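You operate a simulated robot arm through the tools that you are given. There is no shell and no other tool. Be economical: measure what you need, move in short steps, check, and stop when the job is done.

The job below is to be done with a simulated robot arm. You get a single attempt, and the scene is never put back.

Task
Fill the cream dish about half with sauce, sauce the yellow plantain chunk and shake cumin on the green one.
Fine: white squeeze bottle; put bottle and shaker back. Set down upright: white squeeze bottle, cumin shaker.

The check looks at the end state, three seconds after you hand in, the way a careful person would. Anything else that was tipped, shoved, dropped, spilled or broken makes it a failure.

Robot
A 7-joint arm with a two-finger parallel gripper, fixed in place. Base frame: the origin is at the foot of the arm, x ahead of it, y to its left, z up; the work surface is at about z = 910. Readings come in mm, rad, newtons and seconds.
With the tool pointing down near the work surface it reaches from about 280 to 680 mm from the base axis. Its first joint turns from -1.152 to 1.152 rad. Payload 1.57 kg.
Tool frame: the origin (TCP) lies between the finger pads and is the grasp point; the fingertips stand 30 mm ahead of it; z points along the fingers, y is the line along which they close. The gripper opens to 110 mm. The fingers are 24 mm wide and 12 mm thick; the gripper's body (48 by 112 mm) begins 78 mm behind the TCP.
Orientation is that of the tool frame in the base frame, as a unit quaternion [x, y, z, w]. With the fingers straight down and closing along the base's y, the tool's x points along the base's -x, its y along +y and its z along -z.

Tools
- The arm moves only by the tool send_rows. Its argument "steps" is a list of rows, each an object (a shift or turn left out is 0, a gripper value left out holds the last) with "translation": the shift along the tool's x, y, z in mm, a list of three; "rot": the turn, a rotation vector about the tool's x, y, z in rad, a list of three. In form: [{"translation": [x, y, z], "rot": [wx, wy, wz]}, ...]. A call has 1 to 8 rows; each row shifts and turns the commanded pose from where the row before left it, along the tool's axes as they then stand. "jaw" is the opening, from 0 (shut) to 1 (fully open), set as the call begins (left out, the last holds). Rows are played at 5 a second. More than 50 mm and 0.15 rad between two rows, or a gripper value outside its range, and nothing of the call is played. Where a pose cannot be reached the arm comes as near as it can. A force on the tool above 40 N (or 10 N above the force at the start of the call, whichever is more), or a blocked arm, ends the call early, and 0.2 s more pass. The fingers move at their own pace (about 108 mm/s each) and stop on an object; they squeeze with about 43 N. The grip force told is the motor's: it shows also when the fingers shut on nothing. Time passes only in rows, and 0.2 s behind the last, so rows that do not move let the fingers close. It gives the time, the measured TCP pose, the force on the tool (base axes), the opening and the grip force at its end, in the units of the frame above (readings bear some noise), with the torque about the TCP (base axes, N m) and any sound that the robot's microphone picked up, and new pictures: "show" is both (left out), scene, wrist or none.
- Cameras (640 x 400 px; columns grow to the right, rows downward): "scene" is fixed at [162.9, -386.8, 1416.4]; the picture's right is [0.80, -0.60, 0.00], its down [-0.27, -0.36, -0.89] and it looks along [0.53, 0.71, -0.45] (base axes); focal length 214 px, centre (320, 200). "wrist" rides on the gripper at [70, 16, -141] in the tool frame; the picture's right is [-0.23, 0.97, 0.00], its down [-0.86, -0.20, -0.48] and it looks along [-0.47, -0.11, 0.88] (tool axes); focal length 222 px, centre (320, 200). There is no depth. A picture from a camera that has moved, and an enlarged one, comes with that camera's place and axes in the base frame and with its lens.
- enlarge(camera, box): a new picture of the part [left, top, right, bottom] of that camera's present view, enlarged. It takes no simulated time.
- sign_off(): hands the job in; it is judged then, once.

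Work in short steps. Places have to be worked out from the pictures, the camera data and where the tool is seen: move nearer, look again, correct. Check each grasp and each placing, and mend what went wrong. You have 120 turns and 200 pictures in all, those below and enlarged ones among them. Open the gripper and draw the arm clear of the work before you hand the job in, unless the task says otherwise; then end with one line.

The tools are called after ">>>" as name(argument=value, ...) on one line, values as JSON. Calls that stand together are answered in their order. send_rows: Moves the arm, as the interface text tells. Its arguments: {"type":"object","properties":{"steps":{"type":"array","items":{"type":"object","properties":{"translation":{"type":"array","items":{"type":"number"}},"rot":{"type":"array","items":{"type":"number"}}}}},"jaw":{"type":"number"},"show":{"type":"string","enum":["both","scene","wrist","none"]}},"required":["steps"]} The other tools are called the same way: enlarge (camera, box) takes an enlarged picture of a part of a camera's view; sign_off () hands the job in.

At the start:

```text
clock: 0.0
tcp_pos: [330.1, -175.0, 1314.9]
ee_rot: [0.0, 1.0, -0.001, 0.0]
force: [0.9, 0.1, -0.3]
wrist_torque: [-0.01, 0.01, -0.03]
width: 109.8
gripper_force: 0.1
```

scene: 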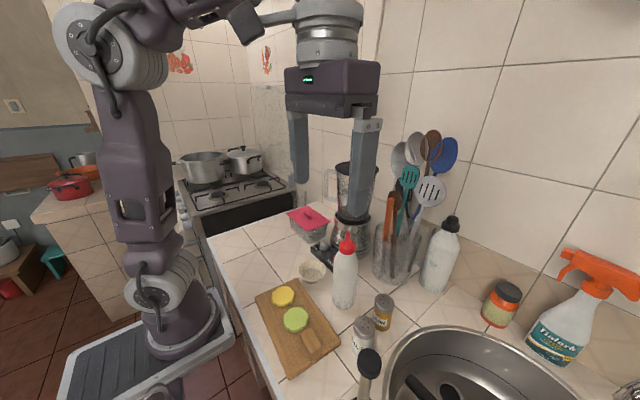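
wrist: 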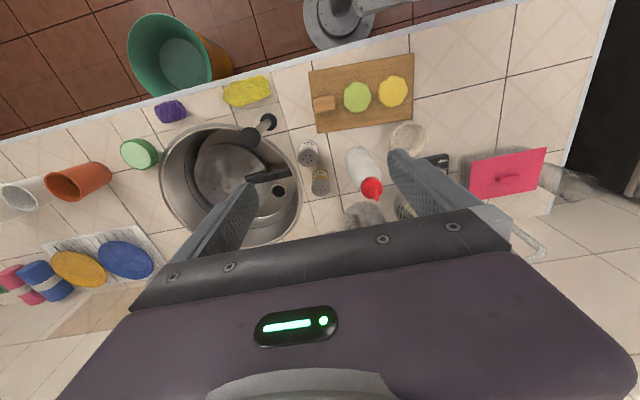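

I'll look closer at the work area in both pictures before moving.

>>> enlarge(camera="scene", box=[240, 200, 440, 400])

>>> enlarge(camera="wrist", box=[280, 40, 460, 220])

```text
2.00 times, centred on (340, 300) of scene
camera zoom: at [162.9, -386.8, 1416.4], right [0.8, -0.6, 0.0], down [-0.27, -0.36, -0.89], along [0.53, 0.71, -0.45], focal length 429 px, centre (280, 0)
```

zoom: 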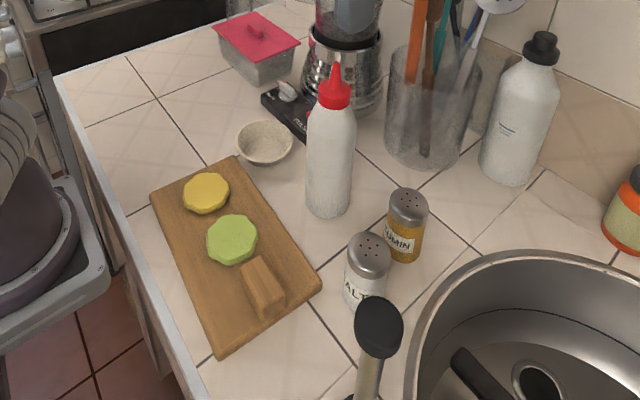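

```text
2.22 times, centred on (370, 130) of wrist
camera zoom: at [262.8, -159.0, 1456.1], right [0.23, 0.97, 0.0], down [0.86, -0.2, 0.48], along [0.47, -0.11, -0.88], focal length 494 px, centre (209, 356)
```

zoom: 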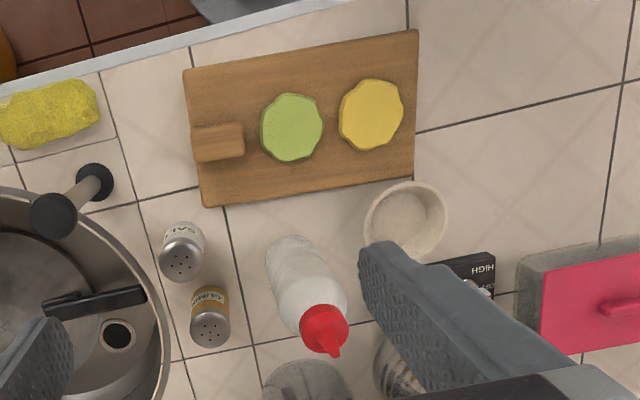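

The bottle stands at about (452,-108) with its tip at z≈1132, and the cumin at about (478,-213) with its top at z≈997. The dish is near (426,7), the yellow chunk near (319,-18) and the green one near (312,-92), and a post with its top at z≈1073 stands at (320,-294). I'll yaw the tool so that it can approach the bottle sideways.

>>> send_rows(steps=[{"rot": [0, 0, -0.15]}, {"rot": [0, 0, -0.15]}, {"rot": [0, 0, -0.15]}, {"rot": [0, 0, -0.15]}, {"rot": [0, 0, -0.15]}, {"rot": [0, 0, -0.15]}, {"rot": [0, 0, -0.15]}, {"rot": [0, 0, -0.15]}], show="none")

>>> send_rows(steps=[{"rot": [0, 0, -0.15]}, {"rot": [0, -0.15, 0]}, {"rot": [0, -0.15, 0]}, {"rot": [0, -0.15, 0]}, {"rot": [0, -0.15, 0]}, {"rot": [0, -0.15, 0]}, {"rot": [0, -0.15, 0]}, {"rot": [0, -0.147, 0]}], show="both")

```text
clock: 1.8
tcp_pos: [332.4, -176.3, 1315.4]
ee_rot: [-0.565, 0.825, 0.0, 0.0]
force: [-0.6, -0.4, -0.6]
wrist_torque: [0.0, -0.01, 0.01]
width: 110.0
gripper_force: 0.1
```

```text
clock: 3.6
tcp_pos: [351.3, -142.5, 1311.8]
ee_rot: [-0.61, 0.763, 0.133, 0.166]
force: [-0.4, -0.6, -0.6]
wrist_torque: [0.01, 0.02, 0.01]
width: 109.8
gripper_force: 0.1
out of reach, approached as far as the arm can: row 3, 4, 5, 6, 7, 8
camera wrist: at [310.4, -258.3, 1410.5], right [-0.9, 0.42, 0.1], down [0.32, 0.52, 0.79], along [0.28, 0.75, -0.6], focal length 222 px, centre (320, 200)
```

scene: 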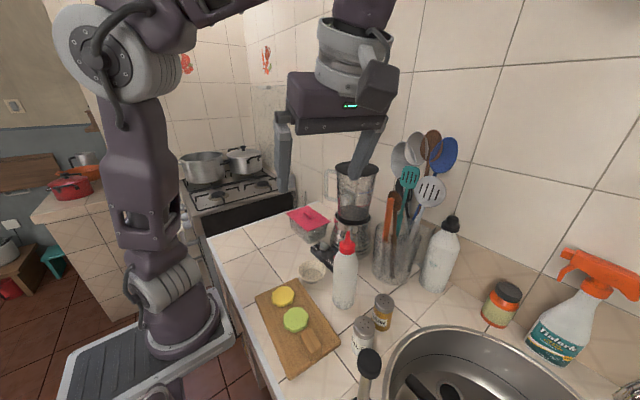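
wrist: 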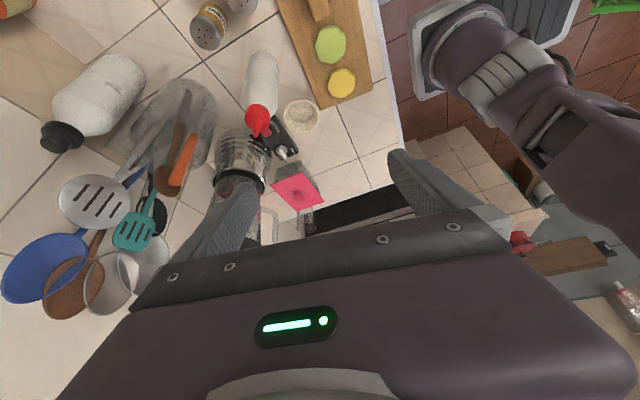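

The 60° pitch wasn't reachable this high up. I'll move lower and see whether the arm can then pitch further.

>>> send_rows(steps=[{"translation": [34.6, 0, 20]}, {"translation": [34.6, 0, 20]}], show="none")

```text
clock: 4.2
tcp_pos: [342.4, -189.0, 1246.6]
ee_rot: [-0.61, 0.763, 0.133, 0.165]
force: [0.0, 0.1, 0.1]
wrist_torque: [0.0, -0.04, 0.01]
width: 109.8
gripper_force: 0.0
```

The reached pose becomes the new base for commands. I'll pitch again from here.

>>> send_rows(steps=[{"rot": [0, -0.15, 0]}, {"rot": [0, -0.15, 0]}, {"rot": [0, -0.15, 0]}, {"rot": [0, -0.15, 0]}], show="scene")

```text
clock: 5.2
tcp_pos: [349.8, -167.7, 1222.2]
ee_rot: [-0.543, 0.68, 0.308, 0.385]
force: [0.4, -0.1, 0.3]
wrist_torque: [0.01, 0.03, 0.01]
width: 109.9
gripper_force: 0.1
out of reach, approached as far as the arm can: row 3, 4
```

scene: 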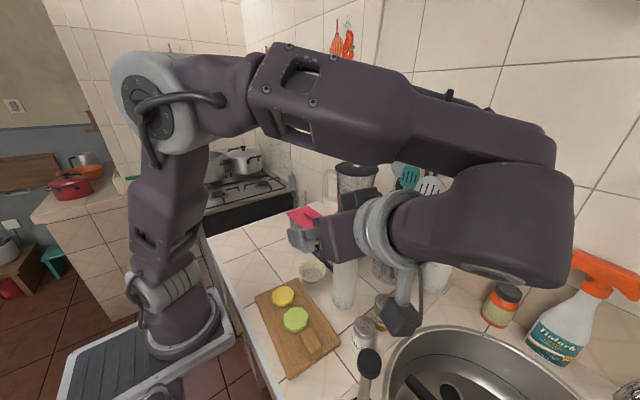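

The arm switched configuration and now tilts 31° below horizontal at azimuth 77°, which is what I wanted. Next I'll go to the pre-grasp point 90 mm behind the bottle.

>>> send_rows(steps=[{"translation": [32, -21.6, 20.1]}, {"translation": [32, -21.6, 20.1]}, {"translation": [32, -21.6, 20.1]}, {"translation": [32, -21.6, 20.1]}], show="both")

```text
clock: 6.2
tcp_pos: [437.1, -182.7, 1069.9]
ee_rot: [-0.544, 0.679, 0.309, 0.384]
force: [-0.5, 0.1, 0.1]
wrist_torque: [-0.04, 0.03, 0.01]
width: 110.0
gripper_force: 0.0
camera wrist: at [388.3, -332.3, 1081.7], right [-0.92, 0.33, 0.2], down [0.2, -0.01, 0.98], along [0.32, 0.94, -0.05], focal length 222 px, centre (320, 200)
```

scene: 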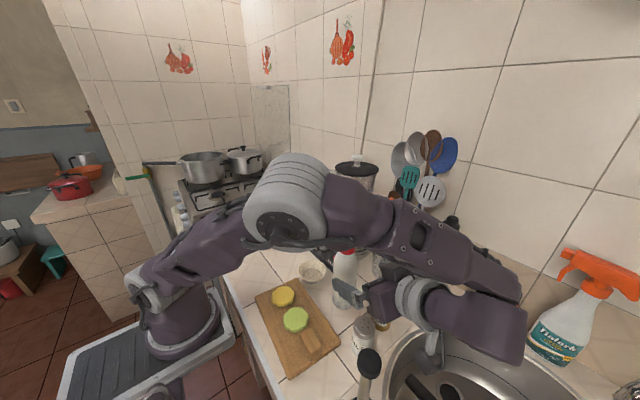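
wrist: 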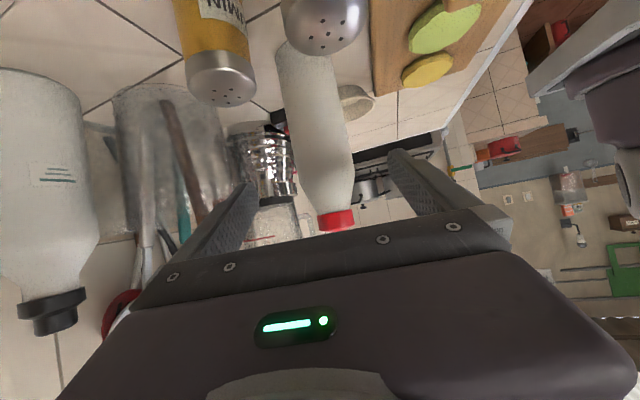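

The bottle lies on the tool line (predicted column 323, seen at about 322). I'll advance 88 mm.

>>> send_rows(steps=[{"translation": [0, 0, 30]}, {"translation": [0, 0, 30]}, {"translation": [0, 0, 28]}], show="wrist")

```text
clock: 7.0
tcp_pos: [453.0, -109.7, 1025.9]
ee_rot: [-0.543, 0.68, 0.308, 0.384]
force: [-0.6, 0.8, 0.5]
wrist_torque: [0.0, 0.0, 0.02]
width: 110.4
gripper_force: 0.0
camera wrist: at [403.7, -258.7, 1037.8], right [-0.92, 0.33, 0.2], down [0.2, -0.01, 0.98], along [0.32, 0.94, -0.05], focal length 222 px, centre (320, 200)
```

wrist: 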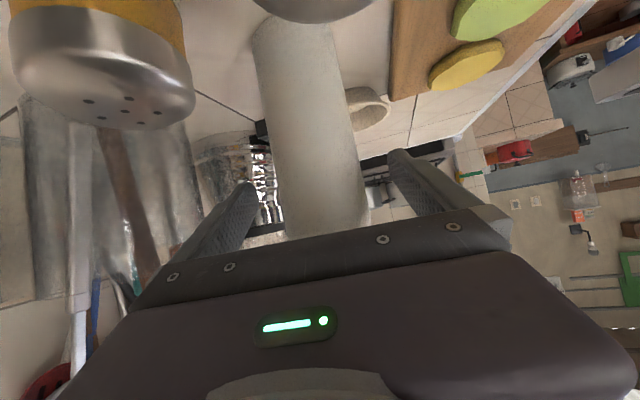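

The bottle is between the fingers and nothing is touching yet. I'll close the jaw gently.

>>> send_rows(steps=[{}, {}, {}, {}], jaw=0.5, show="wrist")

```text
clock: 8.0
tcp_pos: [452.0, -110.3, 1026.2]
ee_rot: [-0.543, 0.681, 0.307, 0.383]
force: [-0.4, -0.6, 0.6]
wrist_torque: [0.03, 0.0, 0.01]
width: 59.1
gripper_force: 43.0
camera wrist: at [403.5, -259.1, 1038.0], right [-0.92, 0.33, 0.2], down [0.2, -0.01, 0.98], along [0.32, 0.94, -0.05], focal length 222 px, centre (320, 200)
```

wrist: 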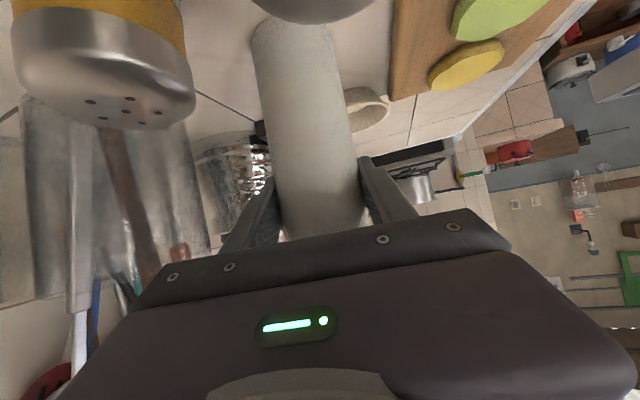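

The bottle is gripped at 59 mm, with the place-back pose at TCP (452,-110,1026). I'll lift straight up 120 mm.

>>> send_rows(steps=[{"translation": [-17.2, 0, -10.3]}, {"translation": [-34.3, 0, -20.6]}, {"translation": [-34.3, 0, -20.6]}, {"translation": [-17.2, 0, -10.3]}], show="both")

```text
clock: 9.0
tcp_pos: [452.1, -110.6, 1147.4]
ee_rot: [-0.542, 0.681, 0.307, 0.385]
force: [-0.7, -0.1, -3.5]
wrist_torque: [-0.02, 0.02, 0.01]
width: 58.9
gripper_force: 42.4
camera wrist: at [403.4, -260.5, 1160.0], right [-0.92, 0.33, 0.2], down [0.2, -0.01, 0.98], along [0.32, 0.94, -0.05], focal length 222 px, centre (320, 200)
```

scene: 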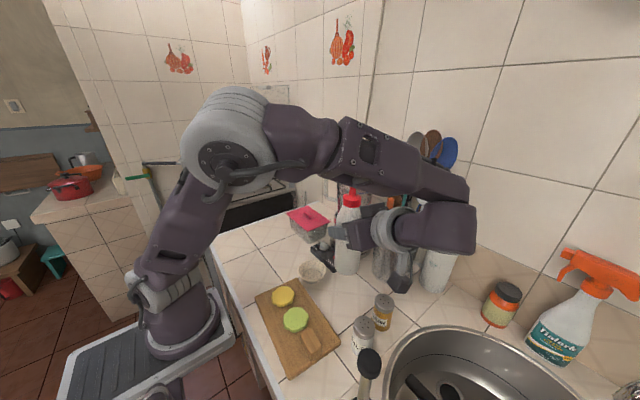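
wrist: 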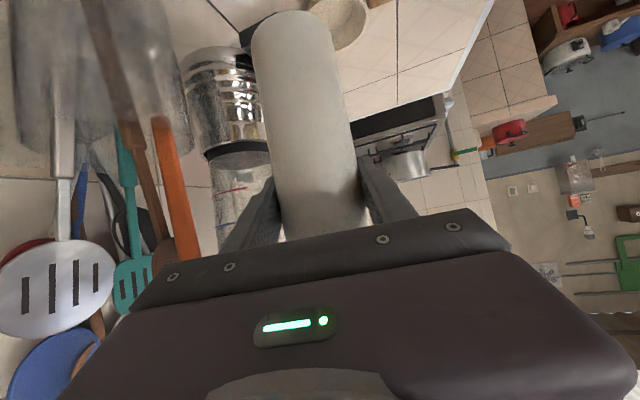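

The lift is clean. I'll carry the bottle upright to about (349,80,1150), a clear spot for turning it over.

>>> send_rows(steps=[{"translation": [-16.7, 28.5, 27.9]}, {"translation": [-16.7, 28.5, 27.9]}, {"translation": [-16.7, 28.5, 27.9]}, {"translation": [-16.7, 28.5, 27.9]}, {"translation": [-16.7, 28.5, 27.9]}], show="scene")

```text
clock: 10.2
tcp_pos: [349.1, 81.6, 1144.7]
ee_rot: [-0.544, 0.68, 0.309, 0.384]
force: [0.1, 0.7, -3.0]
wrist_torque: [0.02, 0.0, -0.02]
width: 59.0
gripper_force: 43.2
```

scene: 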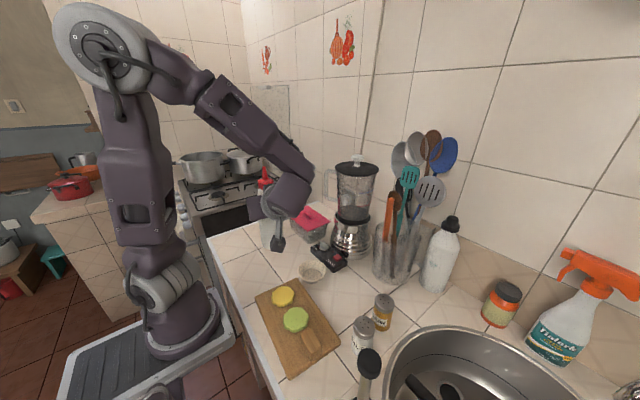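

Now I'll pitch the tool to horizontal.

>>> send_rows(steps=[{"rot": [0, -0.14, 0]}, {"rot": [0, -0.14, 0]}, {"rot": [0, -0.13, 0]}, {"rot": [0, -0.13, 0]}], show="scene")

```text
clock: 11.2
tcp_pos: [348.4, 80.1, 1146.3]
ee_rot: [-0.44, 0.553, 0.441, 0.553]
force: [-0.8, -0.4, -3.1]
wrist_torque: [-0.04, -0.04, 0.03]
width: 58.8
gripper_force: 43.1
```

scene: 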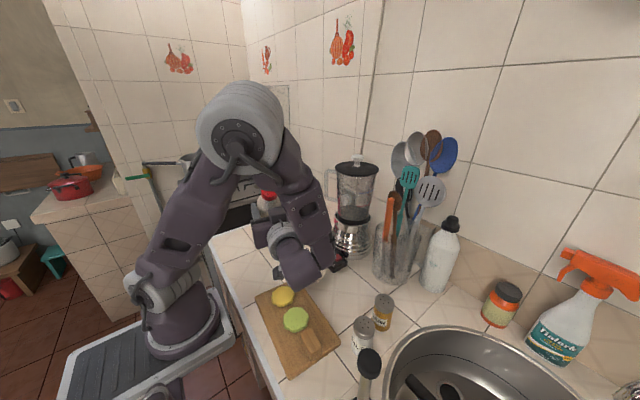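

The tool is horizontal. I'll roll the first 1.2 rad, so the bottle stays short of horizontal.

>>> send_rows(steps=[{"rot": [0, 0, 0.15]}, {"rot": [0, 0, 0.15]}, {"rot": [0, 0, 0.15]}, {"rot": [0, 0, 0.15]}, {"rot": [0, 0, 0.15]}, {"rot": [0, 0, 0.15]}, {"rot": [0, 0, 0.15]}, {"rot": [0, 0, 0.15]}], show="both")

```text
clock: 13.0
tcp_pos: [348.7, 78.7, 1146.7]
ee_rot: [-0.051, 0.705, 0.677, 0.205]
force: [0.2, 0.2, -3.2]
wrist_torque: [-0.03, -0.03, -0.02]
width: 58.4
gripper_force: 43.4
camera wrist: at [250.0, -42.6, 1135.9], right [-0.13, 0.03, 0.99], down [0.74, -0.66, 0.12], along [0.66, 0.75, 0.06], focal length 222 px, centre (320, 200)
```

scene: 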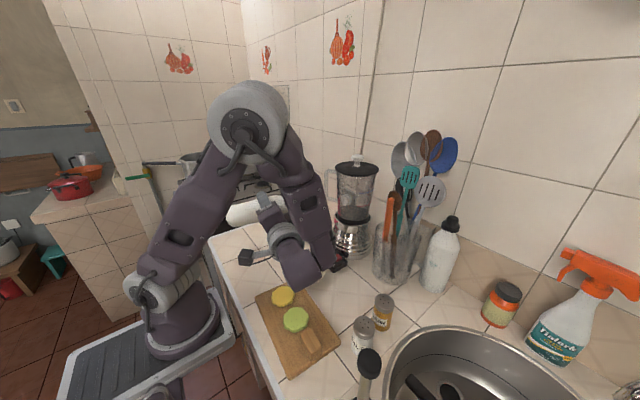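
wrist: 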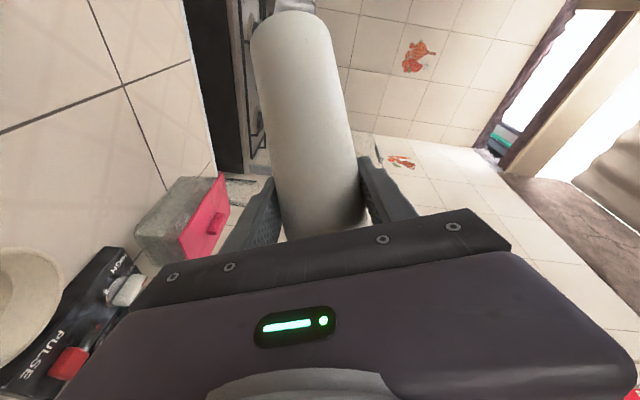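

The nozzle is already above the dish at about (420,7). I'll roll on to just past horizontal while lowering a little, and watch for flow.

>>> send_rows(steps=[{"translation": [3.6, -9.3, 0], "rot": [0, 0, 0.15]}, {"translation": [2.2, -9.8, 0], "rot": [0, 0, 0.15]}, {"translation": [0.7, -10, 0], "rot": [0, 0, 0.15]}, {"translation": [-0.8, -10, 0], "rot": [0, 0, 0.15]}], show="both")

```text
clock: 14.0
tcp_pos: [349.2, 79.8, 1104.5]
ee_rot: [0.16, 0.689, 0.707, -0.004]
force: [0.3, -0.1, -3.1]
wrist_torque: [-0.11, -0.11, -0.04]
width: 58.7
gripper_force: 43.3
camera wrist: at [256.7, -43.9, 1137.7], right [0.43, -0.1, 0.9], down [0.66, -0.64, -0.39], along [0.61, 0.76, -0.22], focal length 222 px, centre (320, 200)
```

scene: 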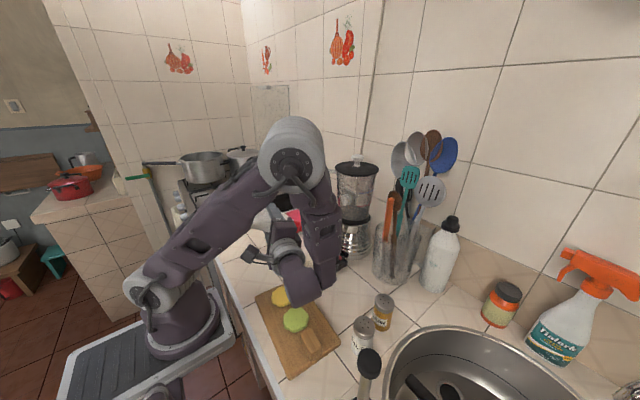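
wrist: 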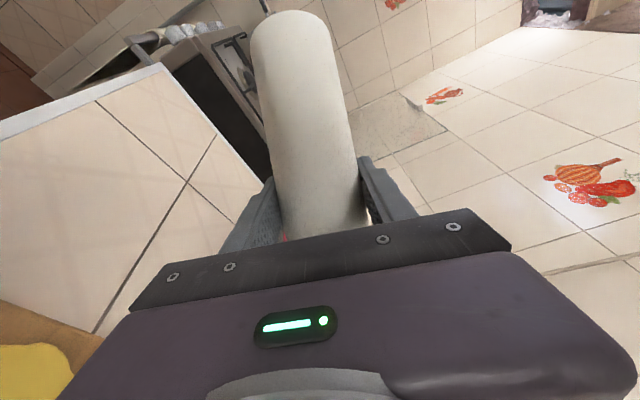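

No sign of flow yet. I'll roll further with the nozzle held over the dish.

>>> send_rows(steps=[{"translation": [-5.6, -5.9, 0], "rot": [0, 0, 0.15]}, {"translation": [-8.2, -4.3, 0], "rot": [0, 0, 0.15]}, {"translation": [-10.1, -2.1, 0], "rot": [0, 0, 0.15]}, {"translation": [-11.7, 0.5, 0], "rot": [0, 0, 0.15]}, {"translation": [-12.4, 3.1, 0], "rot": [0, 0, 0.15]}], show="both")

```text
clock: 15.2
tcp_pos: [385.5, 70.6, 1071.3]
ee_rot: [0.4, 0.584, 0.655, -0.263]
force: [0.3, -0.6, -3.2]
wrist_torque: [-0.04, -0.03, -0.03]
width: 58.9
gripper_force: 43.1
camera wrist: at [331.6, -61.2, 1137.5], right [0.91, -0.2, 0.35], down [0.2, -0.54, -0.82], along [0.36, 0.82, -0.45], focal length 222 px, centre (320, 200)
```

scene: 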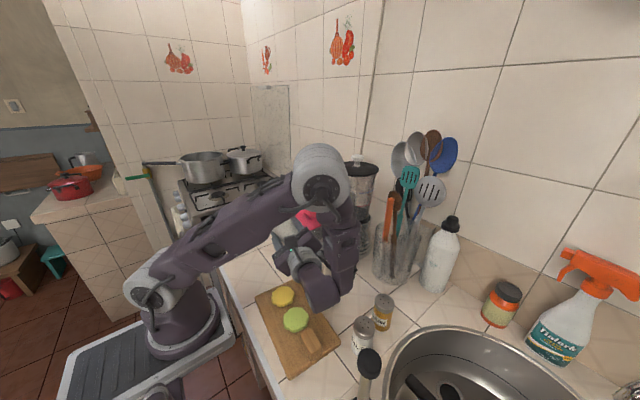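
wrist: 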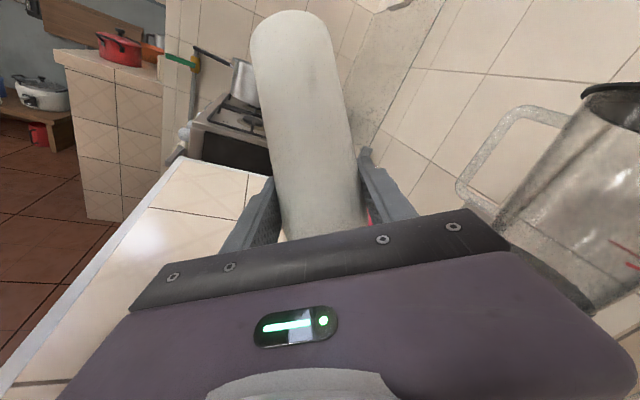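

The bottle is now at about 135°. I'll finish the roll to fully down, still over the dish.

>>> send_rows(steps=[{"translation": [-6.6, 9.9, 0], "rot": [0, 0, 0.1475]}, {"translation": [-5.4, 11.4, 0], "rot": [0, 0, 0.1475]}, {"translation": [-3.7, 12.2, 0], "rot": [0, 0, 0.1475]}, {"translation": [-2, 13.2, 0], "rot": [0, 0, 0.1475]}], show="both")

```text
clock: 16.2
tcp_pos: [435.1, 59.9, 1071.7]
ee_rot: [0.553, 0.442, 0.552, -0.442]
force: [1.0, -0.7, -3.2]
wrist_torque: [-0.06, 0.03, 0.0]
width: 58.9
gripper_force: 43.1
camera wrist: at [421.3, -81.4, 1141.0], right [0.95, -0.21, -0.23], down [-0.3, -0.42, -0.85], along [0.09, 0.88, -0.47], focal length 222 px, centre (320, 200)
```

scene: 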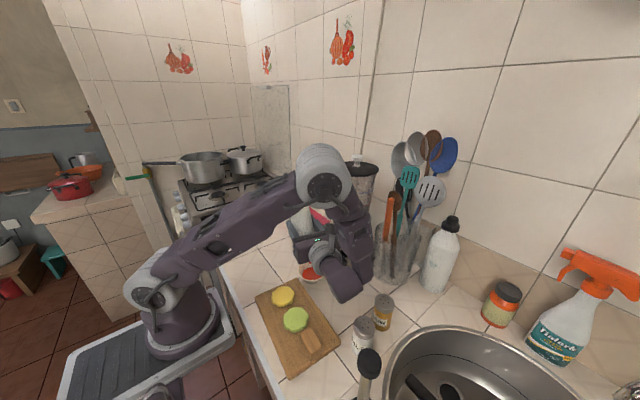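
wrist: 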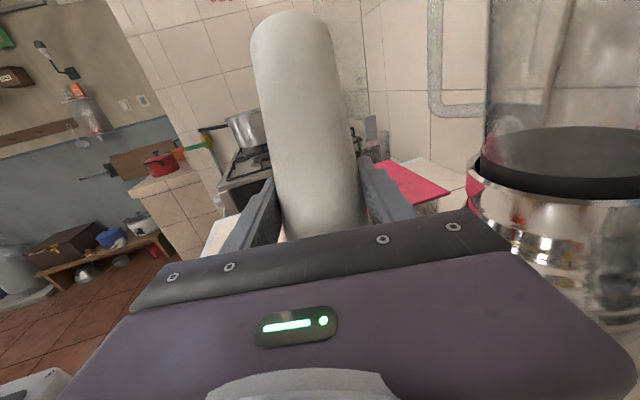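

The dish shows at about (311,271), partly behind the wrist. I'll zoom in.

>>> enlarge(camera="scene", box=[270, 240, 350, 300])

```text
6.67 times, centred on (310, 270) of scene
camera zoom: at [162.9, -386.8, 1416.4], right [0.8, -0.6, 0.0], down [-0.27, -0.36, -0.89], along [0.53, 0.71, -0.45], focal length 1430 px, centre (387, -267)
```

zoom: 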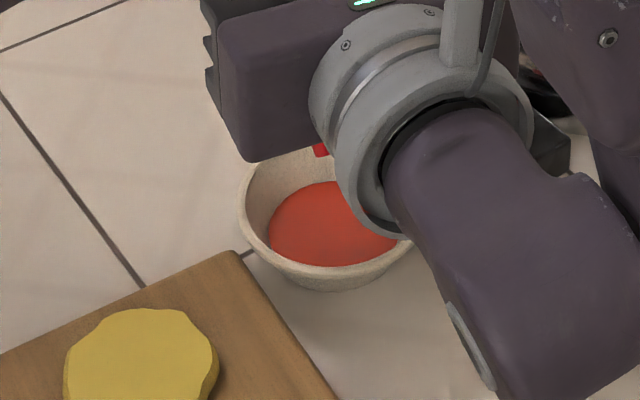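

Sauce has been flowing and the level is already close to half, so I must stop quickly. The shortest way is to pitch the tool down so the bottle comes level, keeping the nozzle over the dish.

>>> send_rows(steps=[{"translation": [0, 0, 13], "rot": [0, -0.15, 0]}, {"translation": [1.7, 0, 11.3], "rot": [0, -0.15, 0]}, {"translation": [2.8, 0, 9.2], "rot": [0, -0.15, 0]}, {"translation": [3.4, 0, 6.9], "rot": [0, -0.15, 0]}, {"translation": [3.2, 0, 4.6], "rot": [0, -0.15, 0]}, {"translation": [2.2, 0, 2.3], "rot": [0, -0.15, 0]}, {"translation": [0.6, 0, 0.6], "rot": [0, -0.15, 0]}, {"rot": [0, -0.15, 0]}], show="both")

```text
clock: 18.0
tcp_pos: [446.1, 111.2, 1072.1]
ee_rot: [0.767, 0.615, 0.144, -0.113]
force: [0.5, 0.1, -3.5]
wrist_torque: [-0.09, -0.01, 0.02]
width: 58.8
gripper_force: 42.6
camera wrist: at [465.9, 121.1, 1228.2], right [0.9, -0.42, -0.08], down [-0.41, -0.9, 0.14], along [-0.13, -0.09, -0.99], focal length 222 px, centre (320, 200)
```

scene: 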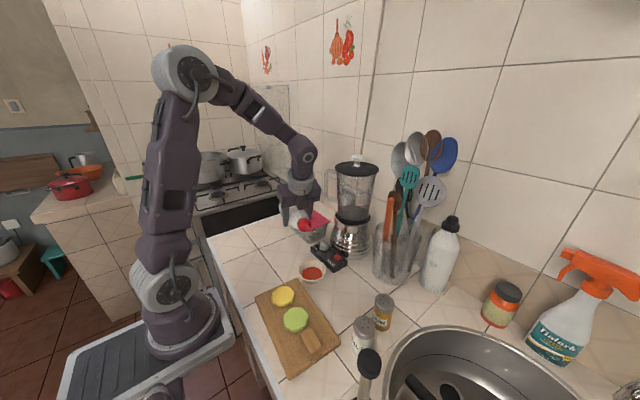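
wrist: 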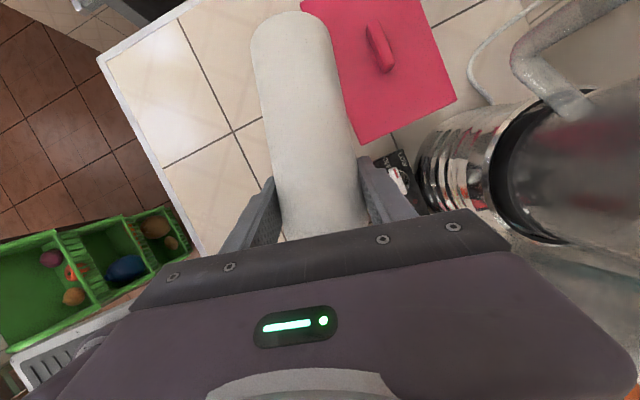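

Pitch reached, and the dish is now fully visible. I'll zoom in.

>>> enlarge(camera="scene", box=[270, 210, 370, 300])

```text
4.44 times, centred on (320, 255) of scene
camera zoom: at [162.9, -386.8, 1416.4], right [0.8, -0.6, 0.0], down [-0.27, -0.36, -0.89], along [0.53, 0.71, -0.45], focal length 953 px, centre (320, -44)
```

zoom: 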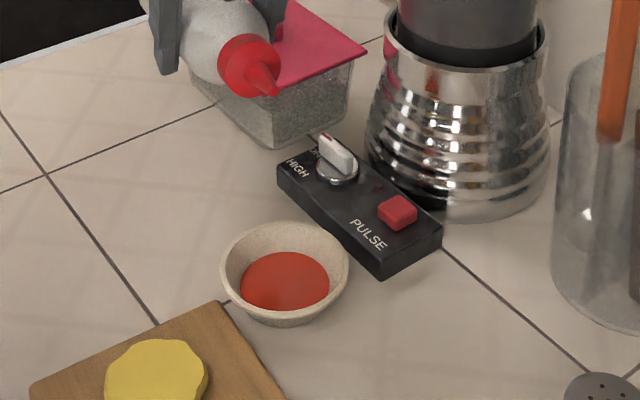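

The flow has stopped, and the level looks the same as in the previous picture. I'll measure it more closely.

>>> enlarge(camera="scene", box=[295, 255, 327, 287])

```text
12.50 times, centred on (311, 271) of scene
camera zoom: at [162.9, -386.8, 1416.4], right [0.8, -0.6, 0.0], down [-0.27, -0.36, -0.89], along [0.53, 0.71, -0.45], focal length 2681 px, centre (432, -688)
```

zoom: 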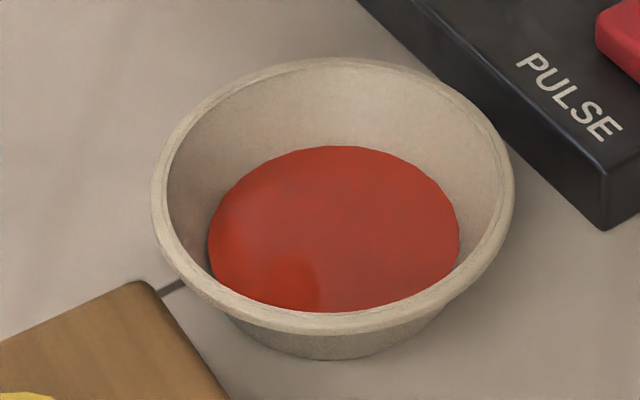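

The level is only about 40% of the depth, so a little more is needed. I'll pitch back partway to see at what angle the flow starts.

>>> send_rows(steps=[{"translation": [0, 0, -3], "rot": [0, 0.15, 0]}, {"translation": [-0.8, 0, -0.4], "rot": [0, 0.15, 0]}, {"translation": [-2.5, 0, -2.0], "rot": [0, 0.15, 0]}, {"translation": [-3.8, 0, -4.1], "rot": [0, 0.15, 0]}, {"translation": [-4.4, 0, -6.4], "rot": [0, 0.15, 0]}], show="scene")

>>> enlarge(camera="scene", box=[295, 255, 327, 287])

```text
clock: 19.2
tcp_pos: [442.2, 93.2, 1075.4]
ee_rot: [0.662, 0.529, 0.417, -0.331]
force: [-0.2, 0.0, -2.8]
wrist_torque: [-0.11, 0.04, 0.0]
width: 58.8
gripper_force: 42.6
```

scene: 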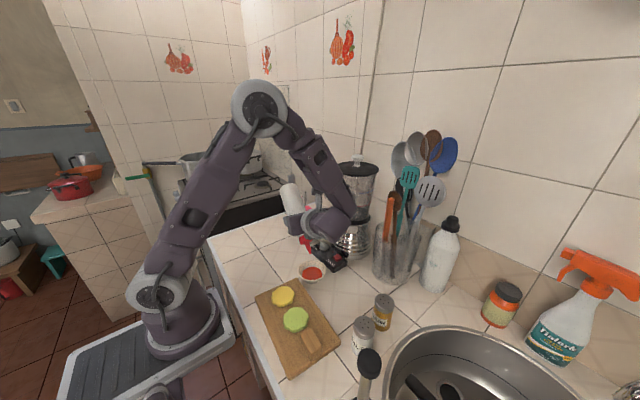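

```text
12.50 times, centred on (311, 271) of scene
camera zoom: at [162.9, -386.8, 1416.4], right [0.8, -0.6, 0.0], down [-0.27, -0.36, -0.89], along [0.53, 0.71, -0.45], focal length 2681 px, centre (432, -688)
```

zoom: 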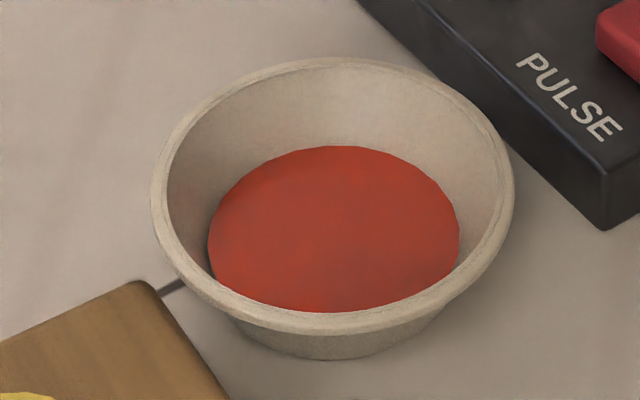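

The level is unchanged at about 33° nose-down. I'll add two more rows.

>>> send_rows(steps=[{"translation": [-4.2, 0, -8.6], "rot": [0, 0.15, 0]}, {"translation": [-3.4, 0, -10.9], "rot": [0, 0.15, 0]}], show="scene")

>>> enlarge(camera="scene", box=[290, 247, 330, 287])

```text
clock: 19.8
tcp_pos: [438.5, 71.2, 1074.1]
ee_rot: [0.592, 0.474, 0.509, -0.406]
force: [-0.8, -1.2, -3.5]
wrist_torque: [-0.07, 0.03, 0.0]
width: 58.6
gripper_force: 43.0
```

scene: 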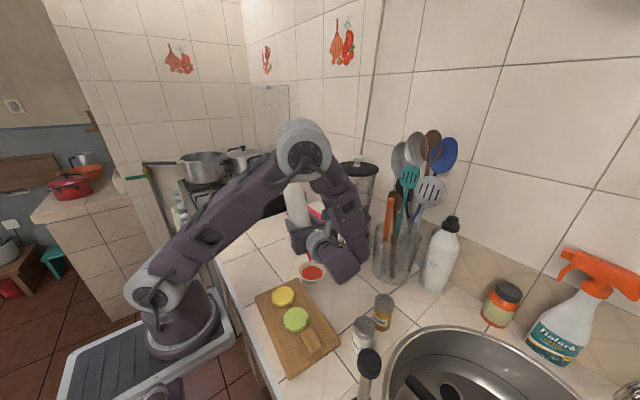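

```text
10.00 times, centred on (310, 267) of scene
camera zoom: at [162.9, -386.8, 1416.4], right [0.8, -0.6, 0.0], down [-0.27, -0.36, -0.89], along [0.53, 0.71, -0.45], focal length 2145 px, centre (420, -470)
```

zoom: 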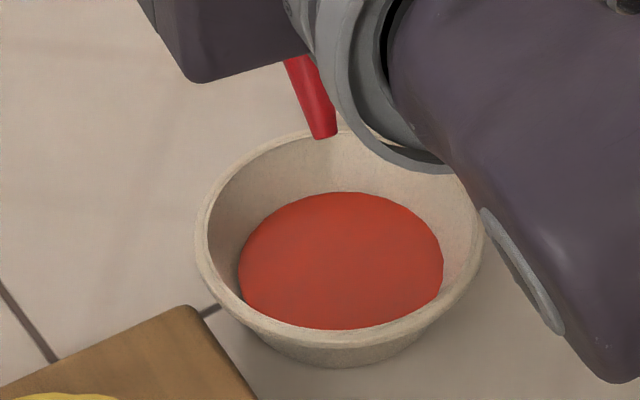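

Still unchanged at 50° and no stream. One more row to the full angle used before.

>>> send_rows(steps=[{"translation": [-1.9, 0, -12.9], "rot": [0, 0.15, 0]}], show="none")

>>> enlarge(camera="scene", box=[290, 247, 330, 287])

```text
clock: 20.2
tcp_pos: [434.5, 57.9, 1074.8]
ee_rot: [0.552, 0.442, 0.552, -0.441]
force: [0.4, -0.6, -2.6]
wrist_torque: [-0.02, 0.02, 0.02]
width: 58.6
gripper_force: 42.5
```

```text
10.00 times, centred on (310, 267) of scene
camera zoom: at [162.9, -386.8, 1416.4], right [0.8, -0.6, 0.0], down [-0.27, -0.36, -0.89], along [0.53, 0.71, -0.45], focal length 2145 px, centre (420, -470)
```

zoom: 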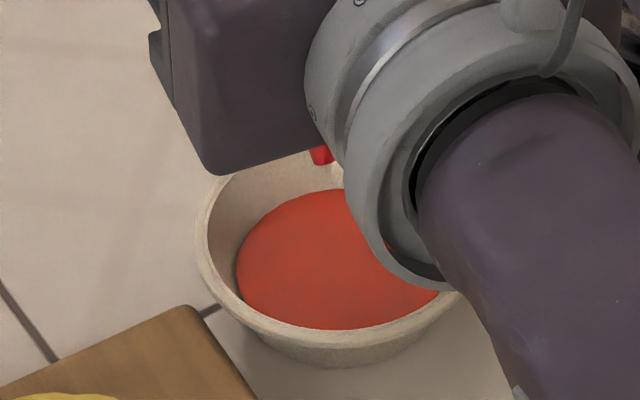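

The level rose slightly, so flow starts near this angle. I'll wait one row.

>>> send_rows(steps=[{}], show="none")

>>> enlarge(camera="scene", box=[290, 247, 330, 287])

```text
clock: 20.6
tcp_pos: [434.4, 58.4, 1072.9]
ee_rot: [0.552, 0.442, 0.552, -0.441]
force: [0.0, -0.4, -2.6]
wrist_torque: [-0.02, -0.02, 0.02]
width: 58.6
gripper_force: 43.0
```

```text
10.00 times, centred on (310, 267) of scene
camera zoom: at [162.9, -386.8, 1416.4], right [0.8, -0.6, 0.0], down [-0.27, -0.36, -0.89], along [0.53, 0.71, -0.45], focal length 2145 px, centre (420, -470)
```

zoom: 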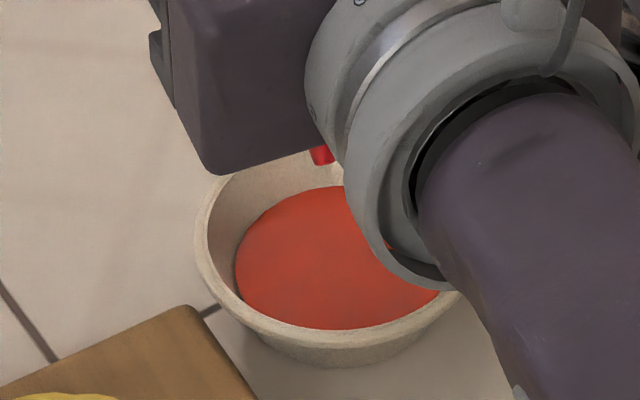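

The level rises about 0.8 mm per 0.4 s. Four more rows should bring it to about half.

>>> send_rows(steps=[{}, {}, {}, {}], show="none")

>>> enlarge(camera="scene", box=[290, 247, 330, 287])

```text
clock: 21.6
tcp_pos: [434.5, 59.1, 1072.7]
ee_rot: [0.552, 0.442, 0.552, -0.441]
force: [0.2, 0.2, -2.6]
wrist_torque: [-0.04, 0.0, 0.02]
width: 58.7
gripper_force: 43.0
```

```text
10.00 times, centred on (310, 267) of scene
camera zoom: at [162.9, -386.8, 1416.4], right [0.8, -0.6, 0.0], down [-0.27, -0.36, -0.89], along [0.53, 0.71, -0.45], focal length 2145 px, centre (420, -470)
```

zoom: 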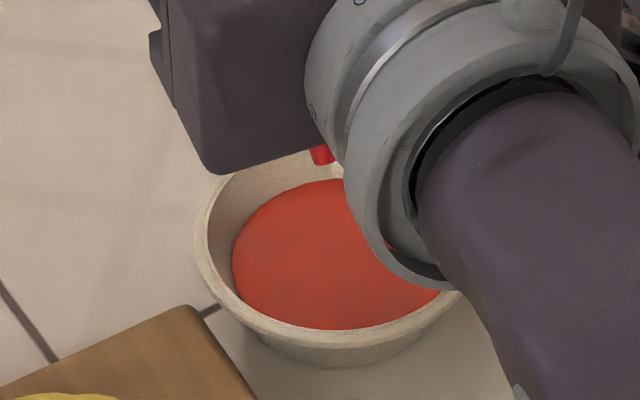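

It's about half now. I'll pitch down to stop the flow.

>>> send_rows(steps=[{"translation": [0, 0, 13], "rot": [0, -0.15, 0]}, {"translation": [1.7, 0, 11.3], "rot": [0, -0.15, 0]}, {"translation": [2.8, 0, 9.2], "rot": [0, -0.15, 0]}, {"translation": [3.4, 0, 6.9], "rot": [0, -0.15, 0]}, {"translation": [3.2, 0, 4.6], "rot": [0, -0.15, 0]}, {"translation": [2.2, 0, 2.3], "rot": [0, -0.15, 0]}, {"translation": [0.6, 0, 0.6], "rot": [0, -0.15, 0]}, {"rot": [0, -0.15, 0]}], show="none")

>>> enlarge(camera="scene", box=[295, 255, 327, 287])

```text
clock: 23.4
tcp_pos: [446.8, 109.2, 1074.5]
ee_rot: [0.767, 0.615, 0.144, -0.113]
force: [0.1, 0.2, -3.1]
wrist_torque: [-0.08, 0.0, 0.01]
width: 58.3
gripper_force: 42.9
```

```text
12.50 times, centred on (311, 271) of scene
camera zoom: at [162.9, -386.8, 1416.4], right [0.8, -0.6, 0.0], down [-0.27, -0.36, -0.89], along [0.53, 0.71, -0.45], focal length 2681 px, centre (432, -688)
```

zoom: 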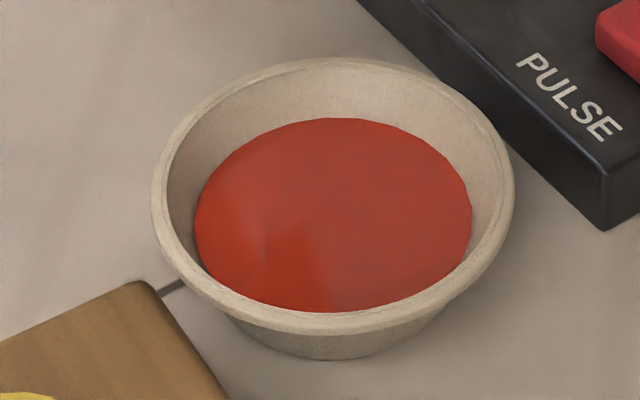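

The dish is about half full (level ~60% of depth, ~50% by volume). I'll shift the levelled bottle so its nozzle is over the yellow chunk.

>>> send_rows(steps=[{"translation": [-12.9, -32.3, -10.4]}, {"translation": [-12.9, -32.3, -10.4]}, {"translation": [-12.9, -32.3, -10.4]}, {}], show="both")

>>> enlarge(camera="scene", box=[240, 200, 340, 300])

```text
clock: 24.4
tcp_pos: [341.8, 84.9, 1090.2]
ee_rot: [0.768, 0.614, 0.144, -0.114]
force: [0.1, -0.4, -4.0]
wrist_torque: [-0.08, 0.01, -0.01]
width: 59.0
gripper_force: 43.4
camera wrist: at [362.0, 94.7, 1245.9], right [0.9, -0.42, -0.08], down [-0.41, -0.9, 0.14], along [-0.13, -0.09, -0.99], focal length 222 px, centre (320, 200)
```

scene: 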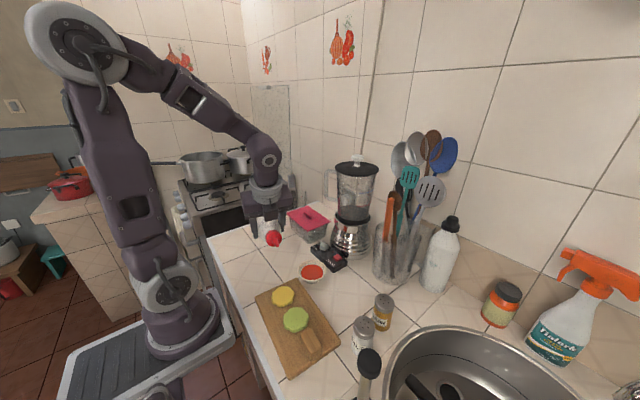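
wrist: 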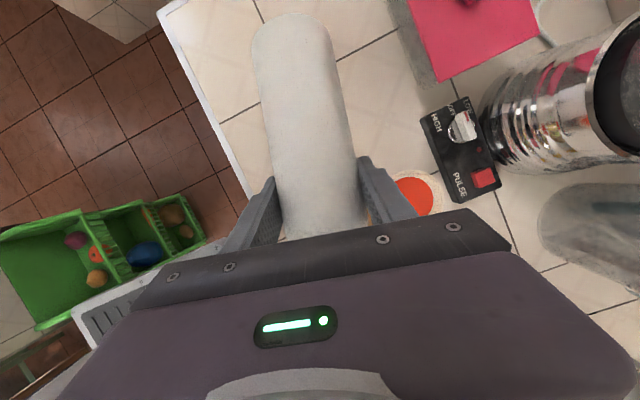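

```text
4.00 times, centred on (290, 250) of scene
camera zoom: at [162.9, -386.8, 1416.4], right [0.8, -0.6, 0.0], down [-0.27, -0.36, -0.89], along [0.53, 0.71, -0.45], focal length 858 px, centre (440, 0)
```

zoom: 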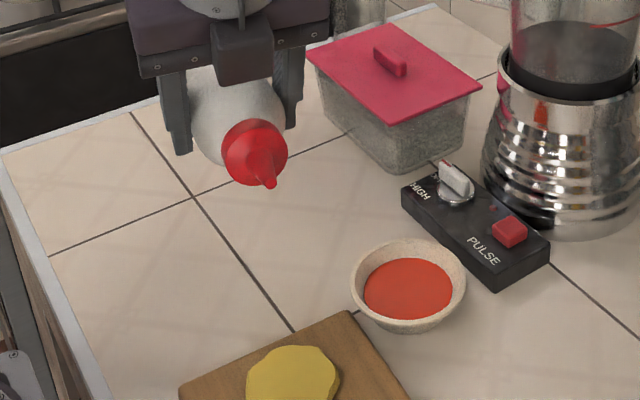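

The nozzle is roughly over the yellow chunk, whose radius is about 28 mm. I'll pitch to just below the flow angle (50°) and check the alignment.

>>> send_rows(steps=[{"translation": [0, 0, 0], "rot": [0, 0.15, 0]}, {"translation": [-0.8, 0, -0.4], "rot": [0, 0.15, 0]}, {"translation": [-2.5, 0, -2.0], "rot": [0, 0.15, 0]}, {"translation": [-3.8, 0, -4.1], "rot": [0, 0.15, 0]}, {"translation": [-4.4, 0, -6.4], "rot": [0, 0.15, 0]}, {"translation": [-4.2, 0, -8.6], "rot": [0, 0.15, 0]}, {"translation": [-3.4, 0, -8.9], "rot": [0, 0.13, 0]}], show="scene")

>>> enlarge(camera="scene", box=[250, 250, 310, 310])

```text
clock: 26.0
tcp_pos: [333.7, 49.7, 1087.9]
ee_rot: [0.597, 0.477, 0.504, -0.401]
force: [0.3, -0.5, -2.9]
wrist_torque: [-0.08, 0.02, -0.02]
width: 58.3
gripper_force: 43.0
```

scene: 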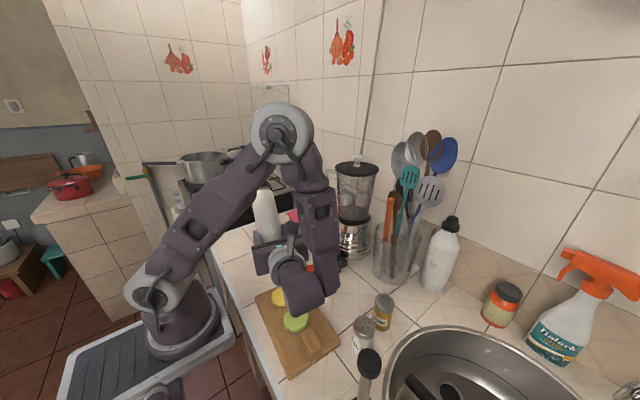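

```text
6.67 times, centred on (280, 280) of scene
camera zoom: at [162.9, -386.8, 1416.4], right [0.8, -0.6, 0.0], down [-0.27, -0.36, -0.89], along [0.53, 0.71, -0.45], focal length 1430 px, centre (587, -333)
```

zoom: 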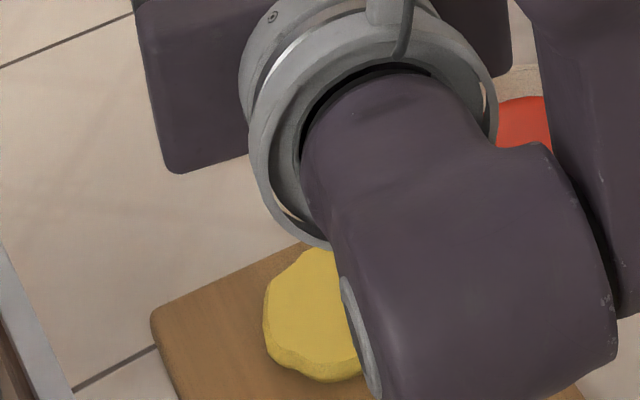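

The predicted nozzle position is (318,-18), over the chunk centre, and its left half is visible. I'll pitch into the flow angle for one row while lowering slightly.

>>> send_rows(steps=[{"translation": [-11, 0, -13], "rot": [0, 0.15, 0]}], show="none")

>>> enlarge(camera="scene", box=[250, 250, 310, 310])

```text
clock: 26.4
tcp_pos: [329.6, 33.9, 1080.2]
ee_rot: [0.557, 0.446, 0.548, -0.437]
force: [-0.8, -0.2, -2.6]
wrist_torque: [-0.07, 0.01, -0.02]
width: 58.5
gripper_force: 42.8
```

```text
6.67 times, centred on (280, 280) of scene
camera zoom: at [162.9, -386.8, 1416.4], right [0.8, -0.6, 0.0], down [-0.27, -0.36, -0.89], along [0.53, 0.71, -0.45], focal length 1430 px, centre (587, -333)
```

zoom: 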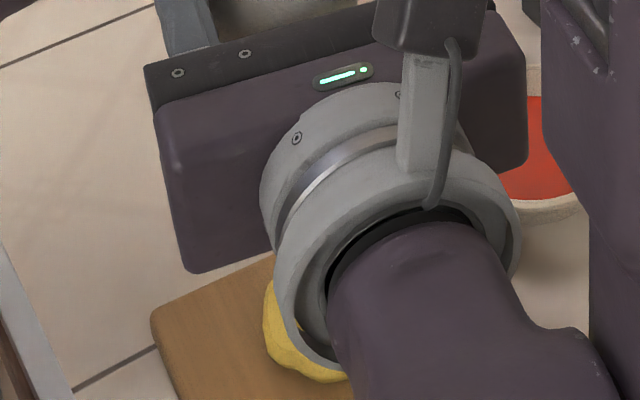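

The view is blocked now and the nozzle is predicted at (317,-21). I'll hold one row and then pitch back down in the same call.

>>> send_rows(steps=[{}, {"translation": [0, 0, 13], "rot": [0, -0.15, 0]}, {"translation": [1.7, 0, 11.3], "rot": [0, -0.15, 0]}, {"translation": [2.8, 0, 9.2], "rot": [0, -0.15, 0]}, {"translation": [3.4, 0, 6.9], "rot": [0, -0.15, 0]}, {"translation": [3.2, 0, 4.6], "rot": [0, -0.15, 0]}, {"translation": [2.2, 0, 2.3], "rot": [0, -0.15, 0]}, {"translation": [0.6, 0, 0.6], "rot": [0, -0.15, 0]}], show="none")

>>> enlarge(camera="scene", box=[250, 250, 330, 330])

```text
clock: 28.2
tcp_pos: [341.6, 85.2, 1078.6]
ee_rot: [0.756, 0.606, 0.194, -0.153]
force: [0.5, 0.1, -2.8]
wrist_torque: [-0.12, 0.01, 0.0]
width: 58.7
gripper_force: 43.0
```

```text
5.00 times, centred on (290, 290) of scene
camera zoom: at [162.9, -386.8, 1416.4], right [0.8, -0.6, 0.0], down [-0.27, -0.36, -0.89], along [0.53, 0.71, -0.45], focal length 1072 px, centre (470, -250)
```

zoom: 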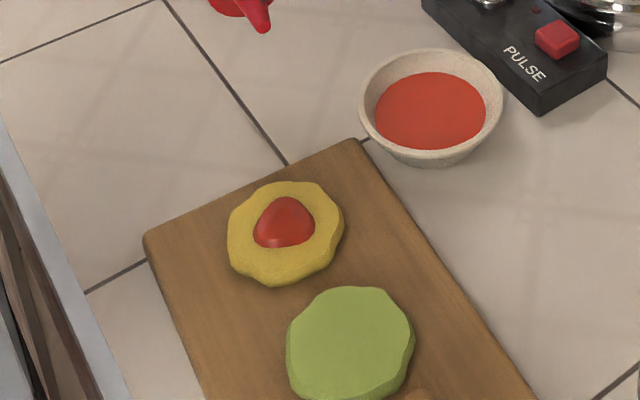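

The sauce sits nicely centred on the yellow chunk. Next I'll raise the bottle and pitch to 31°, which stays below the flow angle, before rolling it upright.

>>> send_rows(steps=[{"translation": [8.7, 0, -15.7], "rot": [0, 0.1325, 0]}, {"translation": [10.7, 0, -14.5], "rot": [0, 0.1325, 0]}, {"translation": [12.5, 0, -12.9], "rot": [0, 0.1325, 0]}, {"translation": [14, 0, -11.2], "rot": [0, 0.1325, 0]}], show="none")

>>> send_rows(steps=[{"rot": [0, 0, -0.15]}, {"rot": [0, 0, -0.15]}, {"rot": [0, 0, -0.15]}, {"rot": [0, 0, -0.15]}, {"rot": [0, 0, -0.15]}, {"rot": [0, 0, -0.15]}, {"rot": [0, 0, -0.15]}], show="scene")

```text
clock: 29.2
tcp_pos: [342.8, 85.0, 1149.5]
ee_rot: [0.679, 0.544, 0.386, -0.307]
force: [0.3, 0.8, -2.9]
wrist_torque: [-0.06, 0.02, -0.01]
width: 58.6
gripper_force: 43.3
```

```text
clock: 30.8
tcp_pos: [341.6, 84.3, 1150.9]
ee_rot: [0.315, 0.811, 0.487, -0.073]
force: [-0.5, 0.1, -2.2]
wrist_torque: [-0.09, -0.02, -0.05]
width: 58.5
gripper_force: 43.4
```

scene: 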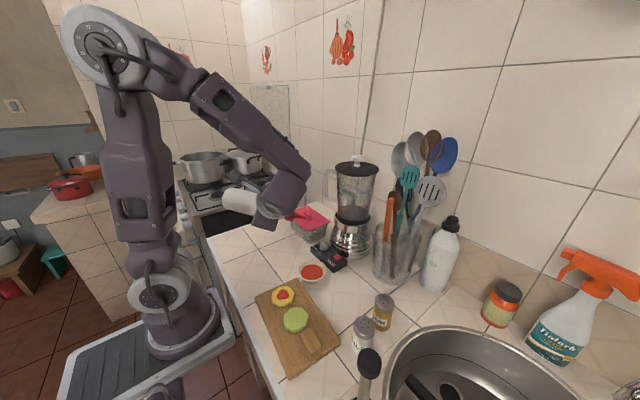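

No spill is visible. I'll roll the remaining 2.09 rad.

>>> send_rows(steps=[{"rot": [0, 0, -0.1495]}, {"rot": [0, 0, -0.1495]}, {"rot": [0, 0, -0.1495]}, {"rot": [0, 0, -0.1495]}, {"rot": [0, 0, -0.1495]}, {"rot": [0, 0, -0.1495]}, {"rot": [0, 0, -0.1495]}], show="none")

>>> send_rows(steps=[{"rot": [0, 0, -0.1495]}, {"rot": [0, 0, -0.1495]}, {"rot": [0, 0, -0.1495]}, {"rot": [0, 0, -0.1495]}, {"rot": [0, 0, -0.1495]}, {"rot": [0, 0, -0.1495]}, {"rot": [0, 0, -0.1495]}], show="scene")

```text
clock: 32.4
tcp_pos: [341.6, 83.8, 1150.3]
ee_rot: [-0.133, 0.86, 0.458, 0.18]
force: [0.0, 0.5, -3.4]
wrist_torque: [-0.04, -0.07, 0.0]
width: 58.5
gripper_force: 42.9
```

```text
clock: 34.0
tcp_pos: [341.6, 85.3, 1150.2]
ee_rot: [-0.546, 0.678, 0.307, 0.386]
force: [0.7, -0.1, -1.9]
wrist_torque: [0.0, 0.01, 0.03]
width: 58.4
gripper_force: 43.2
```

scene: 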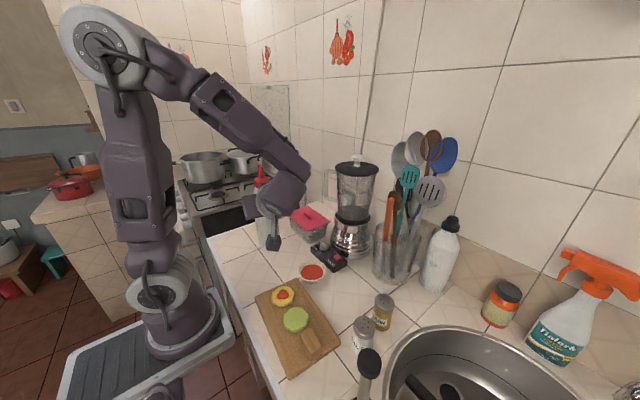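

The bottle is upright with the same orientation as at the grasp. I'll carry it back above its original spot.

>>> send_rows(steps=[{"translation": [17.6, -30.1, -28.2]}, {"translation": [17.6, -30.1, -28.2]}, {"translation": [17.6, -30.1, -28.2]}, {"translation": [17.6, -30.1, -28.2]}, {"translation": [17.6, -30.1, -28.2]}], show="none")

```text
clock: 35.2
tcp_pos: [451.6, -108.9, 1147.5]
ee_rot: [-0.544, 0.68, 0.306, 0.385]
force: [0.9, -0.4, -2.1]
wrist_torque: [-0.03, -0.04, -0.03]
width: 58.6
gripper_force: 43.2
```

I'll lower it, slowing down at the end.

>>> send_rows(steps=[{"translation": [30, 0, 18]}, {"translation": [30, 0, 18]}, {"translation": [30, 0, 18]}, {"translation": [6.9, 0, 4.1]}, {"translation": [3.4, 0, 2.1]}], show="wrist")

```text
clock: 36.4
tcp_pos: [450.4, -109.9, 1030.4]
ee_rot: [-0.544, 0.679, 0.306, 0.386]
force: [0.0, -0.3, -2.9]
wrist_torque: [0.0, -0.05, 0.03]
width: 58.5
gripper_force: 42.8
camera wrist: at [402.4, -259.1, 1043.1], right [-0.93, 0.33, 0.19], down [0.2, -0.01, 0.98], along [0.32, 0.94, -0.05], focal length 222 px, centre (320, 200)
```

wrist: 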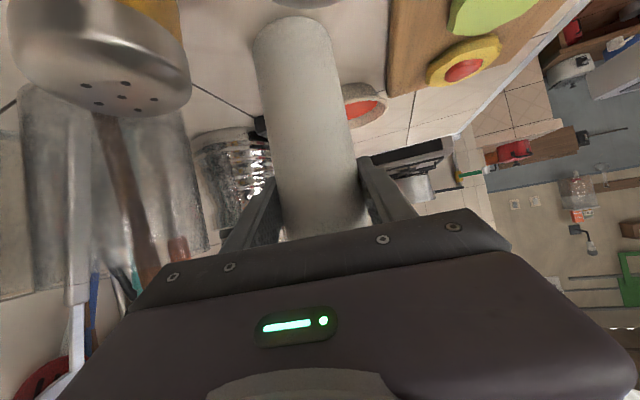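

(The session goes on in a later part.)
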